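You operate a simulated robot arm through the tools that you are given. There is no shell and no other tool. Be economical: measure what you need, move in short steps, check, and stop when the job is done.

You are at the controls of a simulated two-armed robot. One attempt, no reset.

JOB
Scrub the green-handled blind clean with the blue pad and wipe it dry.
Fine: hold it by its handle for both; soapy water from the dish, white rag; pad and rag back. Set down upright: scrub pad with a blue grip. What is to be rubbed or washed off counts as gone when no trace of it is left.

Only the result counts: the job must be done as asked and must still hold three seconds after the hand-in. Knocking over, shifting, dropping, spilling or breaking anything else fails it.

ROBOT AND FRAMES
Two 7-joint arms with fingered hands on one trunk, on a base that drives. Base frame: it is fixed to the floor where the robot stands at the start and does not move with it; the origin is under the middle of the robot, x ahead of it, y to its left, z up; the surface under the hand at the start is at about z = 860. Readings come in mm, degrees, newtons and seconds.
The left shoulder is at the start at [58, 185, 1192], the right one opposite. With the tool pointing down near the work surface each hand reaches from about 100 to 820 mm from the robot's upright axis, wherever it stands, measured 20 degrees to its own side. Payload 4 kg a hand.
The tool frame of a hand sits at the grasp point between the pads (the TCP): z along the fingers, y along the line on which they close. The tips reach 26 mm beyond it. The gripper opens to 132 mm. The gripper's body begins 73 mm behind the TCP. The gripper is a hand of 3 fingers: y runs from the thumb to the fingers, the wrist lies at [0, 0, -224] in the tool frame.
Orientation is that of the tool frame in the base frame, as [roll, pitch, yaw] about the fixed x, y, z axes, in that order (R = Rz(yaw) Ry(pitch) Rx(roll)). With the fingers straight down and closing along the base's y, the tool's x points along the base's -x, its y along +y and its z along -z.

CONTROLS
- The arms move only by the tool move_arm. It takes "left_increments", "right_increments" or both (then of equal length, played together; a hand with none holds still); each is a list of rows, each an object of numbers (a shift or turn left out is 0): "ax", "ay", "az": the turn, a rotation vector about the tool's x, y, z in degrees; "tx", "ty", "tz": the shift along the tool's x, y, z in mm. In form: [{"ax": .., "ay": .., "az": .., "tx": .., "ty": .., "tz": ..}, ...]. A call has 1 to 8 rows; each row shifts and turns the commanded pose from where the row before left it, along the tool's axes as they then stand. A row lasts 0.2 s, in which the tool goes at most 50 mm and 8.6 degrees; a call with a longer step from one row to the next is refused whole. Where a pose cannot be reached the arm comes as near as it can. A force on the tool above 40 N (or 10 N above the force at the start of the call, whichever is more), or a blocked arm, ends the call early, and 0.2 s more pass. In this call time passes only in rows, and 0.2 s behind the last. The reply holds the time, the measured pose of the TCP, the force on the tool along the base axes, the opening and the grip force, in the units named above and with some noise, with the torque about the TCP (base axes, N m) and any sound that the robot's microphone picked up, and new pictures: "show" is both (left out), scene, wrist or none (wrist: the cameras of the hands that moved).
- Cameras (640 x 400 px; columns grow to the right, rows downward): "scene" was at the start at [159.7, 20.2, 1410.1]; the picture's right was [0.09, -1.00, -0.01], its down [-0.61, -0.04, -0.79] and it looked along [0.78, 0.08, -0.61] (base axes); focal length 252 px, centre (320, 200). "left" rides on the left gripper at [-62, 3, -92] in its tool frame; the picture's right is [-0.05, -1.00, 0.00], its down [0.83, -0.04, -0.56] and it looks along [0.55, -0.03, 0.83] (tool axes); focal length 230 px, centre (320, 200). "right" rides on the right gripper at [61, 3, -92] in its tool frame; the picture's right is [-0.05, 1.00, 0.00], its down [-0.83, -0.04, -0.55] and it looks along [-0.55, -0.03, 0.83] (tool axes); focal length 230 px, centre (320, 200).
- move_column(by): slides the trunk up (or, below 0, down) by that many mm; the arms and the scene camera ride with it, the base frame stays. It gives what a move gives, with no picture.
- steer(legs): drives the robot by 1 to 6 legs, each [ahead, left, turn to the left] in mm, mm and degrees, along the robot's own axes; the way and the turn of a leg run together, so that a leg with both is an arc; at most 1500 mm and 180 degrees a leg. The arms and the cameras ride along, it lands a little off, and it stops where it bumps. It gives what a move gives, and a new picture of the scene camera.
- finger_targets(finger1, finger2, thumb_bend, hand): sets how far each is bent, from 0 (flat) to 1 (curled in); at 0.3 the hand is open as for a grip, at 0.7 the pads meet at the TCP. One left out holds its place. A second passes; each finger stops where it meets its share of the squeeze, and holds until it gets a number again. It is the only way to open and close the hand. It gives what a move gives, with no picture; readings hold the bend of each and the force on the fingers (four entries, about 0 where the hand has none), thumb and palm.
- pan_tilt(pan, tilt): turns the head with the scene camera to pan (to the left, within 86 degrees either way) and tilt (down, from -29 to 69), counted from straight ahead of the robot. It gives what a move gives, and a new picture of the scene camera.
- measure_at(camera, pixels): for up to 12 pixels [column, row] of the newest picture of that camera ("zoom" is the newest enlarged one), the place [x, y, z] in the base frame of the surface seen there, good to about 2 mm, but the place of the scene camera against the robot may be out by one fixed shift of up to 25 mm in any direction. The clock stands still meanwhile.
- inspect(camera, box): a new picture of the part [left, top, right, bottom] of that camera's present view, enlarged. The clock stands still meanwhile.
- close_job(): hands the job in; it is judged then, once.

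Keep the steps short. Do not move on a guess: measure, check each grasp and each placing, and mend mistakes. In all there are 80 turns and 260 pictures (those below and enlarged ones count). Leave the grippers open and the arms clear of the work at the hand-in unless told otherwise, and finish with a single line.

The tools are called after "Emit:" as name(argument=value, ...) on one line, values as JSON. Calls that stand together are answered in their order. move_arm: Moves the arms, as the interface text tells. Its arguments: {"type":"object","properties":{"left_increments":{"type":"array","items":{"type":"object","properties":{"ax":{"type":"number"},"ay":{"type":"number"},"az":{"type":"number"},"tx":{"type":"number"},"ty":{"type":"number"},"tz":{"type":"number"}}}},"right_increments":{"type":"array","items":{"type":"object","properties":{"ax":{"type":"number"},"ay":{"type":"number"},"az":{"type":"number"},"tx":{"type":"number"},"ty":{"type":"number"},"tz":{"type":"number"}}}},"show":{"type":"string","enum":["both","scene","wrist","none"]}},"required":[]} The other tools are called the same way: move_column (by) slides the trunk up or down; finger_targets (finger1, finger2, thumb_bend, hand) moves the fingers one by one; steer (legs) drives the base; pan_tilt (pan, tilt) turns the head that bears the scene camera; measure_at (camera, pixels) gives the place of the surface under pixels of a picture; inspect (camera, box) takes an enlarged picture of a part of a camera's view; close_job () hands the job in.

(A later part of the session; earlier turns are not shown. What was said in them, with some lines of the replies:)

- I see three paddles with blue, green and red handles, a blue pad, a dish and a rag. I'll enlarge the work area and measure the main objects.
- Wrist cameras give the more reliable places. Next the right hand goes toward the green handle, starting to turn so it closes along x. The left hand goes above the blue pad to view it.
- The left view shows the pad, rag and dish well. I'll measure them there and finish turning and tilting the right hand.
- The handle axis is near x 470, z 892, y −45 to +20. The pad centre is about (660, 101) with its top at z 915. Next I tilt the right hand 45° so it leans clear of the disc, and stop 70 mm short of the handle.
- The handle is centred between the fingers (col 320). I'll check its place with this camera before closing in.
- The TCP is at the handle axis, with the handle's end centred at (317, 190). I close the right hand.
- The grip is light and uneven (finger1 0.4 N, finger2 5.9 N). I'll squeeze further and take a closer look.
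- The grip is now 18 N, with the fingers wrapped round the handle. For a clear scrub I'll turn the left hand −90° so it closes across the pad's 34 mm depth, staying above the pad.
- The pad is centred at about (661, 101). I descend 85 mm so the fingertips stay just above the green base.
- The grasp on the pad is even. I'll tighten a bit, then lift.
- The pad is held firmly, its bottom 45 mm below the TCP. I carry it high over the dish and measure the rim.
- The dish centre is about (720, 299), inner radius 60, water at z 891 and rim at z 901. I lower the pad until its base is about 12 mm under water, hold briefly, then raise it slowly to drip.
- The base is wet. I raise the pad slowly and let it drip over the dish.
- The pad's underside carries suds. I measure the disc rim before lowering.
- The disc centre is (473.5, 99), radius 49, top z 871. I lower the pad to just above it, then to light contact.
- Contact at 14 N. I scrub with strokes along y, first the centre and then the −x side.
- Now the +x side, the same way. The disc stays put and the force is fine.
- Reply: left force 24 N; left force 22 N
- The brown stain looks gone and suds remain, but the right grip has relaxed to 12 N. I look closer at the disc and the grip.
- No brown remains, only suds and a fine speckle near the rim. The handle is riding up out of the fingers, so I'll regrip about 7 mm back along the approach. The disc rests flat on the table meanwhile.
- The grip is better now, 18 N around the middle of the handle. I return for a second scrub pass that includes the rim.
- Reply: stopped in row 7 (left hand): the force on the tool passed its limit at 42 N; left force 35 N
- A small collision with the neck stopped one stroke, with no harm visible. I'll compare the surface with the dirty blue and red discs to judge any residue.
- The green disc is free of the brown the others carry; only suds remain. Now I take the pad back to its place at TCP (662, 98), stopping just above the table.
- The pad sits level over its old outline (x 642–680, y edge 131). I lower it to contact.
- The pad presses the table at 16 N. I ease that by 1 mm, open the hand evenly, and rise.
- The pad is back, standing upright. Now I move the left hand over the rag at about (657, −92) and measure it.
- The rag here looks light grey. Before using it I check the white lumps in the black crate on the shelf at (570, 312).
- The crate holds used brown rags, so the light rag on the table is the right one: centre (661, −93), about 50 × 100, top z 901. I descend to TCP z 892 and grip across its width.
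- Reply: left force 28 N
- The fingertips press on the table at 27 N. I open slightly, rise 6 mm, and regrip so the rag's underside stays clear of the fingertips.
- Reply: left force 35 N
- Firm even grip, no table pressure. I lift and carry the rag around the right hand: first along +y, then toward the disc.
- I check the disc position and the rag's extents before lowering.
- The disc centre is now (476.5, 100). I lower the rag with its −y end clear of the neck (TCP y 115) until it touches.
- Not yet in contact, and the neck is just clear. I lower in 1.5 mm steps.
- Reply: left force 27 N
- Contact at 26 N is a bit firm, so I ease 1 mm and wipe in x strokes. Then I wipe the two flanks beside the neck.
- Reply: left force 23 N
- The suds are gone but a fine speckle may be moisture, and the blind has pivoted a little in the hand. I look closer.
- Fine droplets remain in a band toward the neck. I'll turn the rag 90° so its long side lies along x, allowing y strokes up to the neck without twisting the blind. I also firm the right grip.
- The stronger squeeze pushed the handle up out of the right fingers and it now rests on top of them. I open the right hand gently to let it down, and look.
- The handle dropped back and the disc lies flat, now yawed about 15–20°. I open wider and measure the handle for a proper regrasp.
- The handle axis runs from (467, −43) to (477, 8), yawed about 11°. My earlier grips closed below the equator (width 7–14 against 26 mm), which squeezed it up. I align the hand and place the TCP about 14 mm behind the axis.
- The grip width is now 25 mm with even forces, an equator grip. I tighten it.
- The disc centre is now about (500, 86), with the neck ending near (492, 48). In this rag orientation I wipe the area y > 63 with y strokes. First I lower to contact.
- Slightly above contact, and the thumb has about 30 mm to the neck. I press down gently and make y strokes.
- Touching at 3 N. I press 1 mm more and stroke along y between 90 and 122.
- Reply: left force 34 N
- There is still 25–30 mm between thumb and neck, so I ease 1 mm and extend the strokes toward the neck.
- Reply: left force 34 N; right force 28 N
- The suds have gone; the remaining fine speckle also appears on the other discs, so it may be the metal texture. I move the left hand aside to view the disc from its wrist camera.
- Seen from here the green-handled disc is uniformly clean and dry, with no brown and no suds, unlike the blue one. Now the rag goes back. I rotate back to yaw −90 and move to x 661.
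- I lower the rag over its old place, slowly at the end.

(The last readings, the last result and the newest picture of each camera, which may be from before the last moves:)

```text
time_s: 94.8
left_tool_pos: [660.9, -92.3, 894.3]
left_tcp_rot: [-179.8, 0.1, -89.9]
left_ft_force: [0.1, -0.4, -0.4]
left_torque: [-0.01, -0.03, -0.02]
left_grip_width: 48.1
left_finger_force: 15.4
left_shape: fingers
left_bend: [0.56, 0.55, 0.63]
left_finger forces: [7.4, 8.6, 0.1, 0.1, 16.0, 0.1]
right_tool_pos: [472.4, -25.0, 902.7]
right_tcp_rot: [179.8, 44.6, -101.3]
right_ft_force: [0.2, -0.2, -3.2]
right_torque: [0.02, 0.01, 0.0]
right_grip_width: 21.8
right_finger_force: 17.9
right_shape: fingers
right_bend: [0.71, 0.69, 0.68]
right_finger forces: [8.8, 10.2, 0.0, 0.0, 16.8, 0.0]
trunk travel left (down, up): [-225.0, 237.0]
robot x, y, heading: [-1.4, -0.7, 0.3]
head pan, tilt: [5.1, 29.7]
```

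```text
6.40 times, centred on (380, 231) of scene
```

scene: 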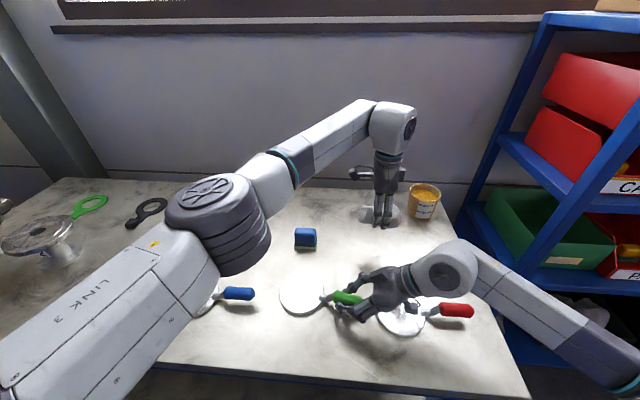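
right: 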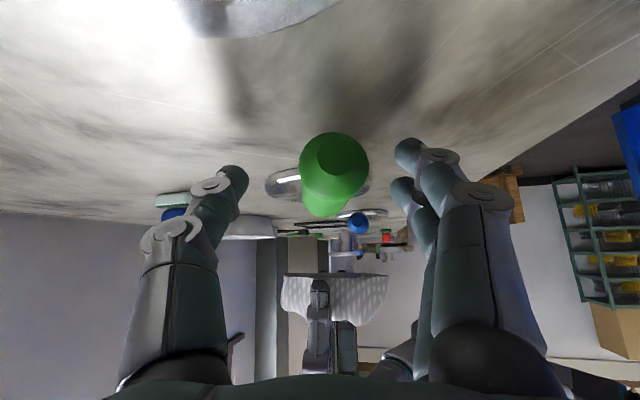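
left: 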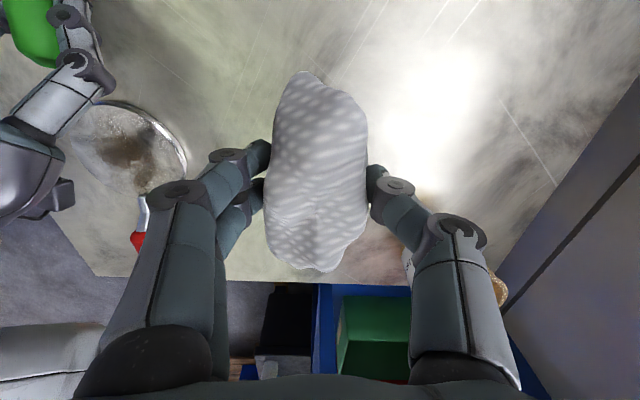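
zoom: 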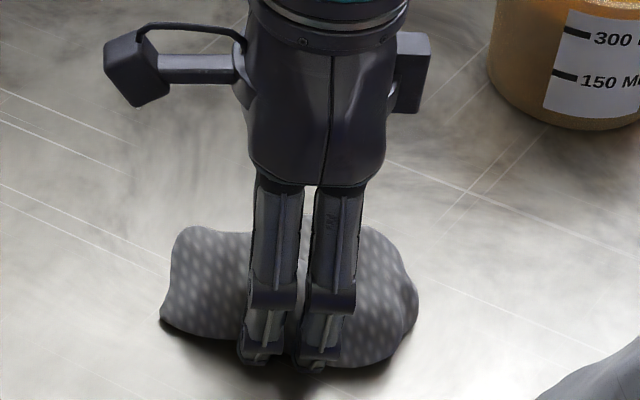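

It matches the original place almost exactly. I lower 2 mm more to contact, release, and rise.

Emit:
move_arm(left_increments=[{"tz": 1}, {"tz": 1}, {}], show="none")

Emit:
finger_targets(hand="left", finger1=0.4, finger2=0.4, thumb_bend=0.4)

Emit:
move_arm(left_increments=[{"tz": -20}, {"tz": -40}, {"tz": -45}, {"tx": -40, "tz": -30}, {"tx": -45}, {"tx": -45}, {"tx": -45}, {"tx": -45}], show="both")

```text
time_s: 95.5
left_tool_pos: [660.2, -91.5, 892.9]
left_tcp_rot: [-179.7, 0.0, -89.8]
left_ft_force: [-1.1, -0.2, 3.9]
left_torque: [-0.06, 0.19, 0.01]
left_grip_width: 48.1
left_finger_force: 18.9
left_shape: fingers
left_bend: [0.56, 0.55, 0.63]
left_finger forces: [8.8, 12.4, 0.1, 0.1, 16.4, 0.0]
right_tool_pos: [472.7, -25.4, 902.8]
right_tcp_rot: [179.9, 44.6, -101.2]
right_ft_force: [-0.1, 0.6, -3.2]
right_torque: [0.03, 0.01, -0.02]
right_grip_width: 22.0
right_finger_force: 18.2
right_shape: fingers
right_bend: [0.71, 0.69, 0.68]
right_finger forces: [8.8, 10.0, 0.0, 0.1, 16.7, 0.0]
trunk travel left (down, up): [-225.0, 237.0]
robot x, y, heading: [-0.5, 4.3, -0.1]
head pan, tilt: [5.1, 29.7]
```

```text
time_s: 96.5
left_tool_pos: [661.9, -91.5, 891.5]
left_tcp_rot: [-179.8, 0.0, -89.8]
left_ft_force: [-0.3, 0.2, -0.2]
left_torque: [-0.02, -0.01, 0.0]
left_grip_width: 100.9
left_finger_force: 0.0
left_shape: fingers
left_bend: [0.4, 0.4, 0.4]
left_finger forces: [0.0, 0.0, 0.0, 0.0, 0.0, 0.0]
right_tool_pos: [472.0, -25.0, 904.3]
right_tcp_rot: [179.8, 44.7, -101.1]
right_ft_force: [0.6, 0.5, -3.2]
right_torque: [0.04, -0.01, 0.01]
right_grip_width: 22.3
right_finger_force: 17.9
right_shape: fingers
right_bend: [0.71, 0.69, 0.68]
right_finger forces: [8.8, 10.2, 0.0, 0.0, 16.7, 0.1]
trunk travel left (down, up): [-225.0, 237.0]
robot x, y, heading: [-0.2, -0.3, -0.1]
head pan, tilt: [5.1, 29.7]
```

```text
time_s: 98.3
left_tool_pos: [658.5, 127.7, 1026.6]
left_tcp_rot: [-179.8, 0.0, -89.9]
left_ft_force: [-0.7, -0.6, 0.1]
left_torque: [-0.02, 0.02, -0.01]
left_grip_width: 101.0
left_finger_force: 0.0
left_shape: fingers
left_bend: [0.4, 0.4, 0.4]
left_finger forces: [0.1, 0.0, 0.1, 0.0, 0.0, 0.0]
right_tool_pos: [472.0, -24.6, 903.8]
right_tcp_rot: [179.9, 44.7, -101.2]
right_ft_force: [0.8, 1.8, -4.0]
right_torque: [0.05, -0.03, -0.01]
right_grip_width: 22.1
right_finger_force: 18.0
right_shape: fingers
right_bend: [0.71, 0.69, 0.68]
right_finger forces: [8.9, 10.1, 0.0, 0.0, 16.6, 0.0]
trunk travel left (down, up): [-225.0, 237.0]
robot x, y, heading: [-0.4, -0.1, 0.0]
head pan, tilt: [5.1, 29.7]
```

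scene: 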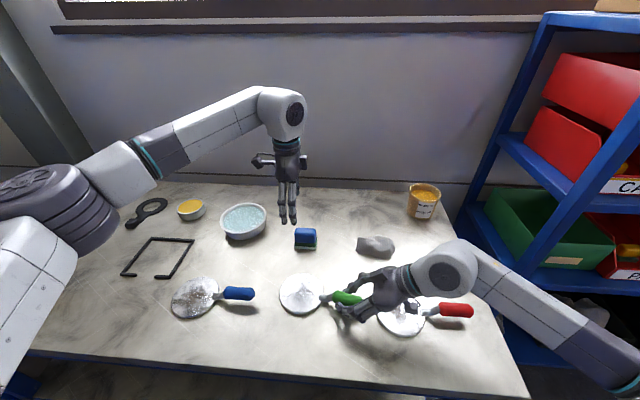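
left: 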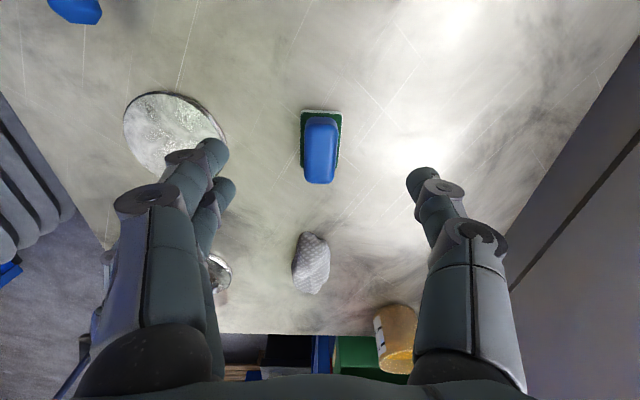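

The rag and pad are back, with the pad upright. Now I release the blind, which already rests on the table, and back the right hand off along its approach.

Emit:
finger_targets(hand="right", finger1=0.5, finger2=0.5, thumb_bend=0.5)

Emit:
move_arm(right_increments=[{"tz": -25}, {"tz": -40}, {"tz": -45}, {"tz": -45}, {"tz": -45}, {}], show="scene")

Emit:
inspect(camera="scene", box=[260, 260, 388, 340])

Emit:
inspect(camera="scene", box=[200, 180, 460, 342])

```text
time_s: 99.3
left_tool_pos: [658.6, 126.7, 1026.8]
left_tcp_rot: [-179.8, 0.0, -89.9]
left_ft_force: [0.5, -0.9, 0.1]
left_torque: [0.0, 0.01, 0.01]
left_grip_width: 101.0
left_finger_force: 0.0
left_shape: fingers
left_bend: [0.4, 0.4, 0.4]
left_finger forces: [0.0, 0.1, 0.1, 0.1, 0.1, 0.1]
right_tool_pos: [472.2, -24.7, 902.3]
right_tcp_rot: [179.9, 44.6, -101.3]
right_ft_force: [0.2, 0.7, 0.3]
right_torque: [0.01, 0.01, 0.03]
right_grip_width: 66.9
right_finger_force: 0.1
right_shape: fingers
right_bend: [0.5, 0.5, 0.5]
right_finger forces: [0.0, 0.0, 0.0, 0.0, 0.1, 0.1]
trunk travel left (down, up): [-225.0, 237.0]
robot x, y, heading: [-0.6, 1.8, 0.1]
head pan, tilt: [5.1, 29.7]
```

```text
time_s: 100.8
left_tool_pos: [659.4, 126.9, 1026.0]
left_tcp_rot: [-179.8, 0.0, -89.8]
left_ft_force: [-0.4, 0.4, -0.5]
left_torque: [0.0, 0.02, -0.01]
left_grip_width: 100.8
left_finger_force: 0.1
left_shape: fingers
left_bend: [0.4, 0.4, 0.4]
left_finger forces: [0.0, 0.1, 0.0, 0.0, 0.1, 0.0]
right_tool_pos: [448.4, -165.1, 1040.5]
right_tcp_rot: [179.9, 44.7, -101.3]
right_ft_force: [-0.8, -0.1, -0.7]
right_torque: [0.0, 0.0, -0.03]
right_grip_width: 67.4
right_finger_force: 0.1
right_shape: fingers
right_bend: [0.5, 0.5, 0.5]
right_finger forces: [0.0, 0.0, 0.0, 0.0, 0.0, 0.1]
trunk travel left (down, up): [-225.0, 237.0]
robot x, y, heading: [2.8, -2.1, -0.1]
head pan, tilt: [5.1, 29.7]
```

scene: 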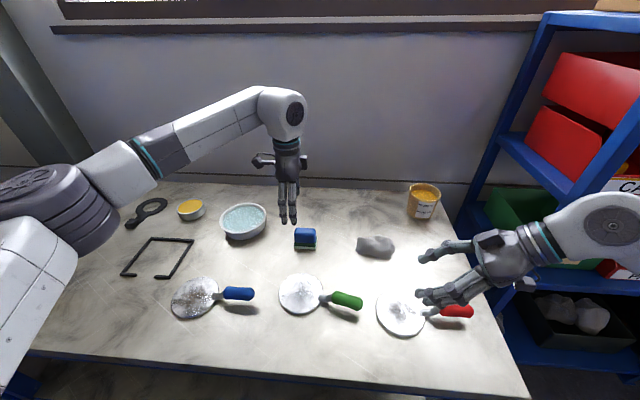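

```text
5.00 times, centred on (324, 300) of scene
```

zoom: 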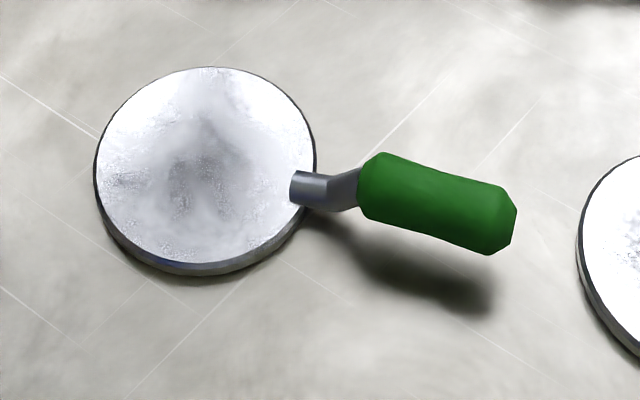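

```text
2.46 times, centred on (330, 261) of scene
```

zoom: 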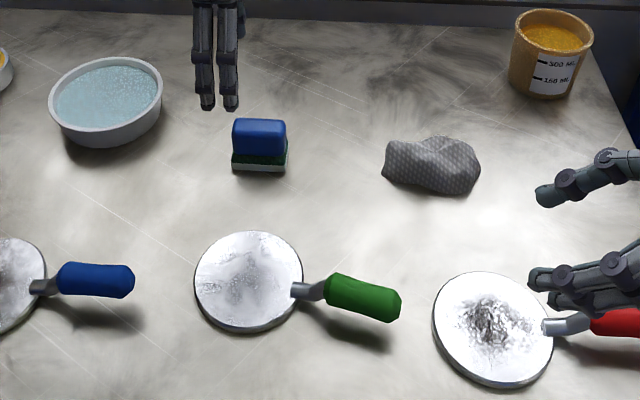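

Everything is in place. One last close check of the disc from the free left hand's camera.

Emit:
move_arm(left_increments=[{"ty": 40, "tx": 12}, {"ty": 40, "tx": 12}, {"ty": 40, "tx": 12}, {"ty": 38, "tx": 12}, {"tx": 10}, {}], show="wrist")

Emit:
inspect(camera="left", box=[240, 40, 400, 165])

```text
time_s: 102.2
left_tool_pos: [501.2, 68.9, 1026.3]
left_tcp_rot: [-179.6, 0.0, -89.7]
left_ft_force: [0.0, 0.0, 0.5]
left_torque: [0.04, -0.02, 0.03]
left_grip_width: 101.0
left_finger_force: 0.1
left_shape: fingers
left_bend: [0.4, 0.4, 0.4]
left_finger forces: [0.0, 0.0, 0.0, 0.0, 0.0, 0.1]
right_tool_pos: [447.6, -164.1, 1040.3]
right_tcp_rot: [179.9, 44.7, -101.3]
right_ft_force: [-0.2, -0.3, -0.1]
right_torque: [0.02, -0.05, 0.02]
right_grip_width: 67.3
right_finger_force: 0.1
right_shape: fingers
right_bend: [0.5, 0.5, 0.5]
right_finger forces: [0.0, 0.0, 0.0, 0.1, 0.0, 0.1]
trunk travel left (down, up): [-225.0, 237.0]
robot x, y, heading: [4.0, 2.0, -0.2]
head pan, tilt: [5.1, 29.7]
```

left: 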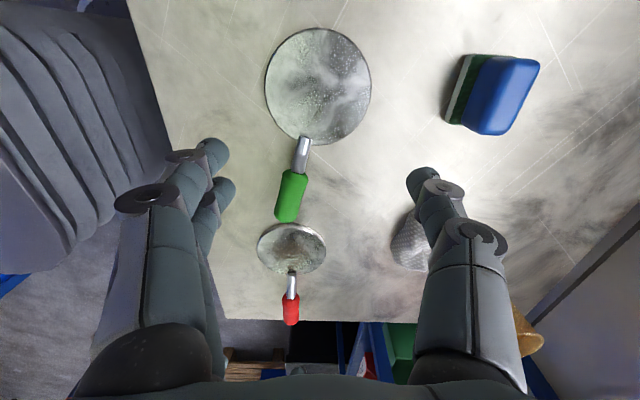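

```text
3.20 times, centred on (320, 102) of left
```

zoom: 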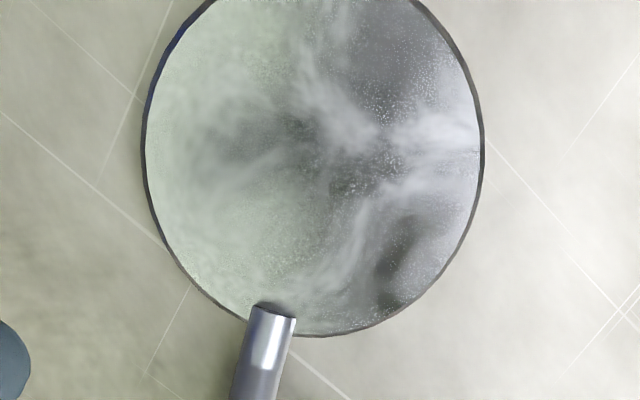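

The disc shows cloudy reflections and fine specks. To tell texture from moisture, I view the untouched blue disc from the same angle.

Emit:
move_arm(left_increments=[{"tx": -42, "ty": 6}, {"tx": -42, "ty": 6}, {"tx": -42, "ty": 6}, {"tx": -42, "ty": 6}, {"tx": -42, "ty": 6}, {"tx": -38}, {}], show="wrist")

Emit:
inspect(camera="left", box=[240, 20, 400, 145])

```text
time_s: 103.8
left_tool_pos: [470.6, 318.6, 1024.4]
left_tcp_rot: [-179.8, 0.2, -89.9]
left_ft_force: [-0.5, 0.3, 0.3]
left_torque: [-0.01, 0.0, -0.02]
left_grip_width: 100.8
left_finger_force: 0.1
left_shape: fingers
left_bend: [0.4, 0.4, 0.4]
left_finger forces: [0.0, 0.0, 0.0, 0.1, 0.1, 0.0]
right_tool_pos: [447.0, -165.7, 1040.1]
right_tcp_rot: [179.8, 44.8, -101.2]
right_ft_force: [0.4, -0.3, -0.9]
right_torque: [0.0, -0.01, 0.0]
right_grip_width: 67.3
right_finger_force: 0.2
right_shape: fingers
right_bend: [0.5, 0.5, 0.5]
right_finger forces: [0.0, 0.0, 0.1, 0.1, 0.0, 0.1]
trunk travel left (down, up): [-225.0, 237.0]
robot x, y, heading: [0.2, -3.0, 0.1]
head pan, tilt: [5.1, 29.7]
```

left: 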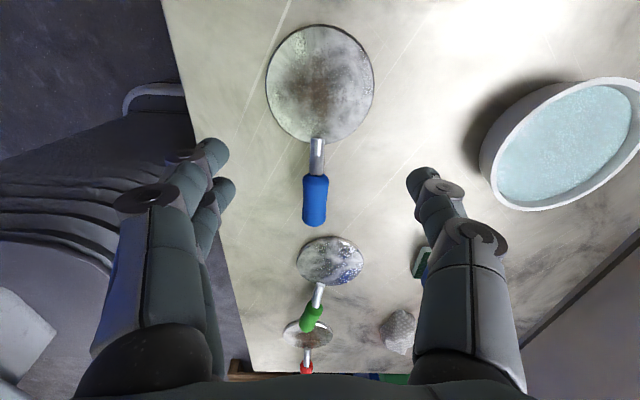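

```text
3.20 times, centred on (320, 82) of left
```

zoom: 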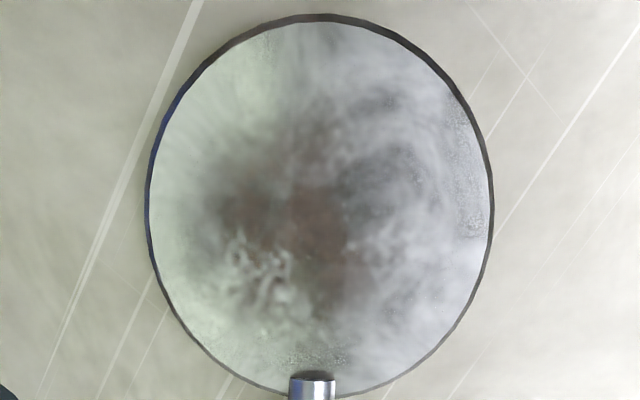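

The untouched blue disc shows the same fine speckle at its clean rim, so it's the metal's texture. The green disc has no brown or suds left. I open both hands fully, lift the arms clear, and take a final look.

Emit:
finger_targets(hand="right", finger1=0.3, finger2=0.3, thumb_bend=0.3)

Emit:
finger_targets(hand="left", finger1=0.3, finger2=0.3, thumb_bend=0.3)

Emit:
move_arm(left_increments=[{"tz": -40}, {"tz": -40}, {"tz": -40}, {}], right_increments=[{"tz": -30}, {"tz": -30}, {"tz": -30}, {}], show="scene")

Emit:
inspect(camera="scene", box=[200, 180, 460, 342])

Emit:
inspect(camera="scene", box=[272, 268, 336, 318])

```text
time_s: 104.8
left_tool_pos: [471.3, 318.6, 1023.2]
left_tcp_rot: [-179.7, 0.0, -89.9]
left_ft_force: [-0.3, 0.3, -1.1]
left_torque: [0.0, 0.0, 0.01]
left_grip_width: 101.0
left_finger_force: 0.1
left_shape: fingers
left_bend: [0.4, 0.4, 0.4]
left_finger forces: [0.0, 0.0, 0.0, 0.0, 0.0, 0.1]
right_tool_pos: [446.8, -164.5, 1040.0]
right_tcp_rot: [179.9, 44.6, -101.2]
right_ft_force: [0.6, 0.1, -0.2]
right_torque: [-0.01, -0.01, 0.02]
right_grip_width: 133.9
right_finger_force: 0.1
right_shape: fingers
right_bend: [0.3, 0.3, 0.3]
right_finger forces: [0.0, 0.0, 0.0, 0.1, 0.0, 0.0]
trunk travel left (down, up): [-225.0, 237.0]
robot x, y, heading: [-1.1, 0.6, -0.3]
head pan, tilt: [5.1, 29.7]
```

```text
time_s: 105.8
left_tool_pos: [470.6, 319.1, 1023.8]
left_tcp_rot: [-179.8, -0.1, -89.9]
left_ft_force: [-0.3, 0.1, 0.3]
left_torque: [-0.01, 0.02, 0.02]
left_grip_width: 134.1
left_finger_force: 0.0
left_shape: fingers
left_bend: [0.3, 0.3, 0.3]
left_finger forces: [0.0, 0.0, 0.0, 0.0, 0.1, 0.0]
right_tool_pos: [447.8, -164.7, 1039.9]
right_tcp_rot: [-180.0, 44.6, -101.2]
right_ft_force: [-0.1, 0.1, 0.0]
right_torque: [0.05, -0.01, 0.03]
right_grip_width: 133.6
right_finger_force: 0.0
right_shape: fingers
right_bend: [0.3, 0.3, 0.3]
right_finger forces: [0.0, 0.1, 0.0, 0.1, 0.0, 0.0]
trunk travel left (down, up): [-225.0, 237.0]
robot x, y, heading: [-1.8, -2.6, 0.5]
head pan, tilt: [5.1, 29.7]
```

```text
time_s: 106.8
left_tool_pos: [468.8, 319.2, 1146.0]
left_tcp_rot: [-179.8, -0.1, -89.8]
left_ft_force: [0.1, -1.0, 0.4]
left_torque: [-0.02, 0.01, 0.04]
left_grip_width: 134.0
left_finger_force: 0.0
left_shape: fingers
left_bend: [0.3, 0.3, 0.3]
left_finger forces: [0.0, 0.0, 0.1, 0.1, 0.0, 0.1]
right_tool_pos: [435.5, -225.7, 1104.8]
right_tcp_rot: [179.9, 44.6, -101.2]
right_ft_force: [-0.2, 0.0, -0.5]
right_torque: [0.01, 0.01, 0.0]
right_grip_width: 134.0
right_finger_force: 0.0
right_shape: fingers
right_bend: [0.3, 0.3, 0.3]
right_finger forces: [0.1, 0.0, 0.1, 0.0, 0.0, 0.1]
trunk travel left (down, up): [-225.0, 237.0]
robot x, y, heading: [-0.7, -0.0, -0.1]
head pan, tilt: [5.1, 29.7]
```

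scene: 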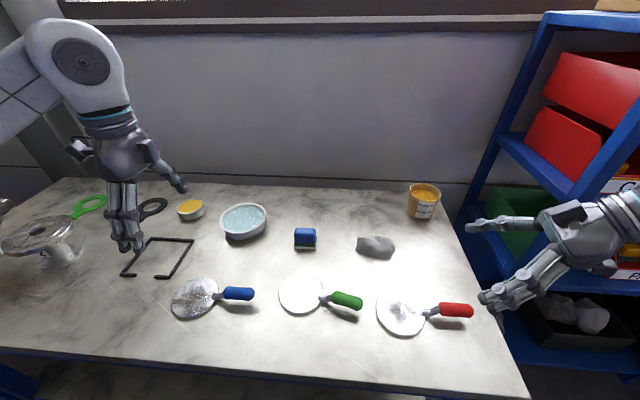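

```text
2.46 times, centred on (330, 261) of scene
```

zoom: 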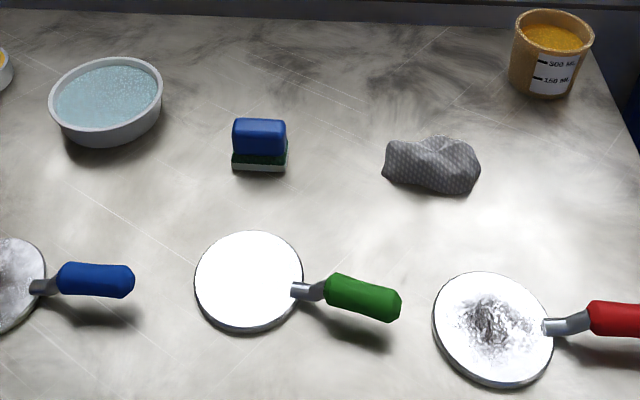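

```text
8.00 times, centred on (304, 293) of scene
```

zoom: 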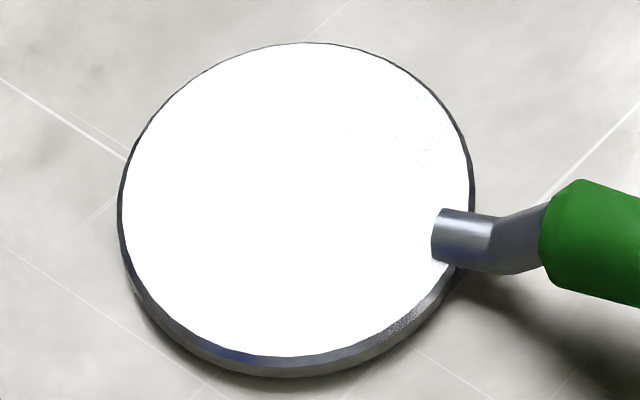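

With the arms away, the disc shines uniformly bright, so the clouds were reflections of the arms. The red disc still shows its stain for contrast. Pad upright, rag back, hands open and clear: I hand in.

Emit:
close_job()

```text
The job is handed in.
```

The green-handled blind is scrubbed and wiped dry on the face I could see, with no stain or suds left there; I did not check its underside. The pad is back upright, the rag is back, and the blind lies about 30 mm from where it started.
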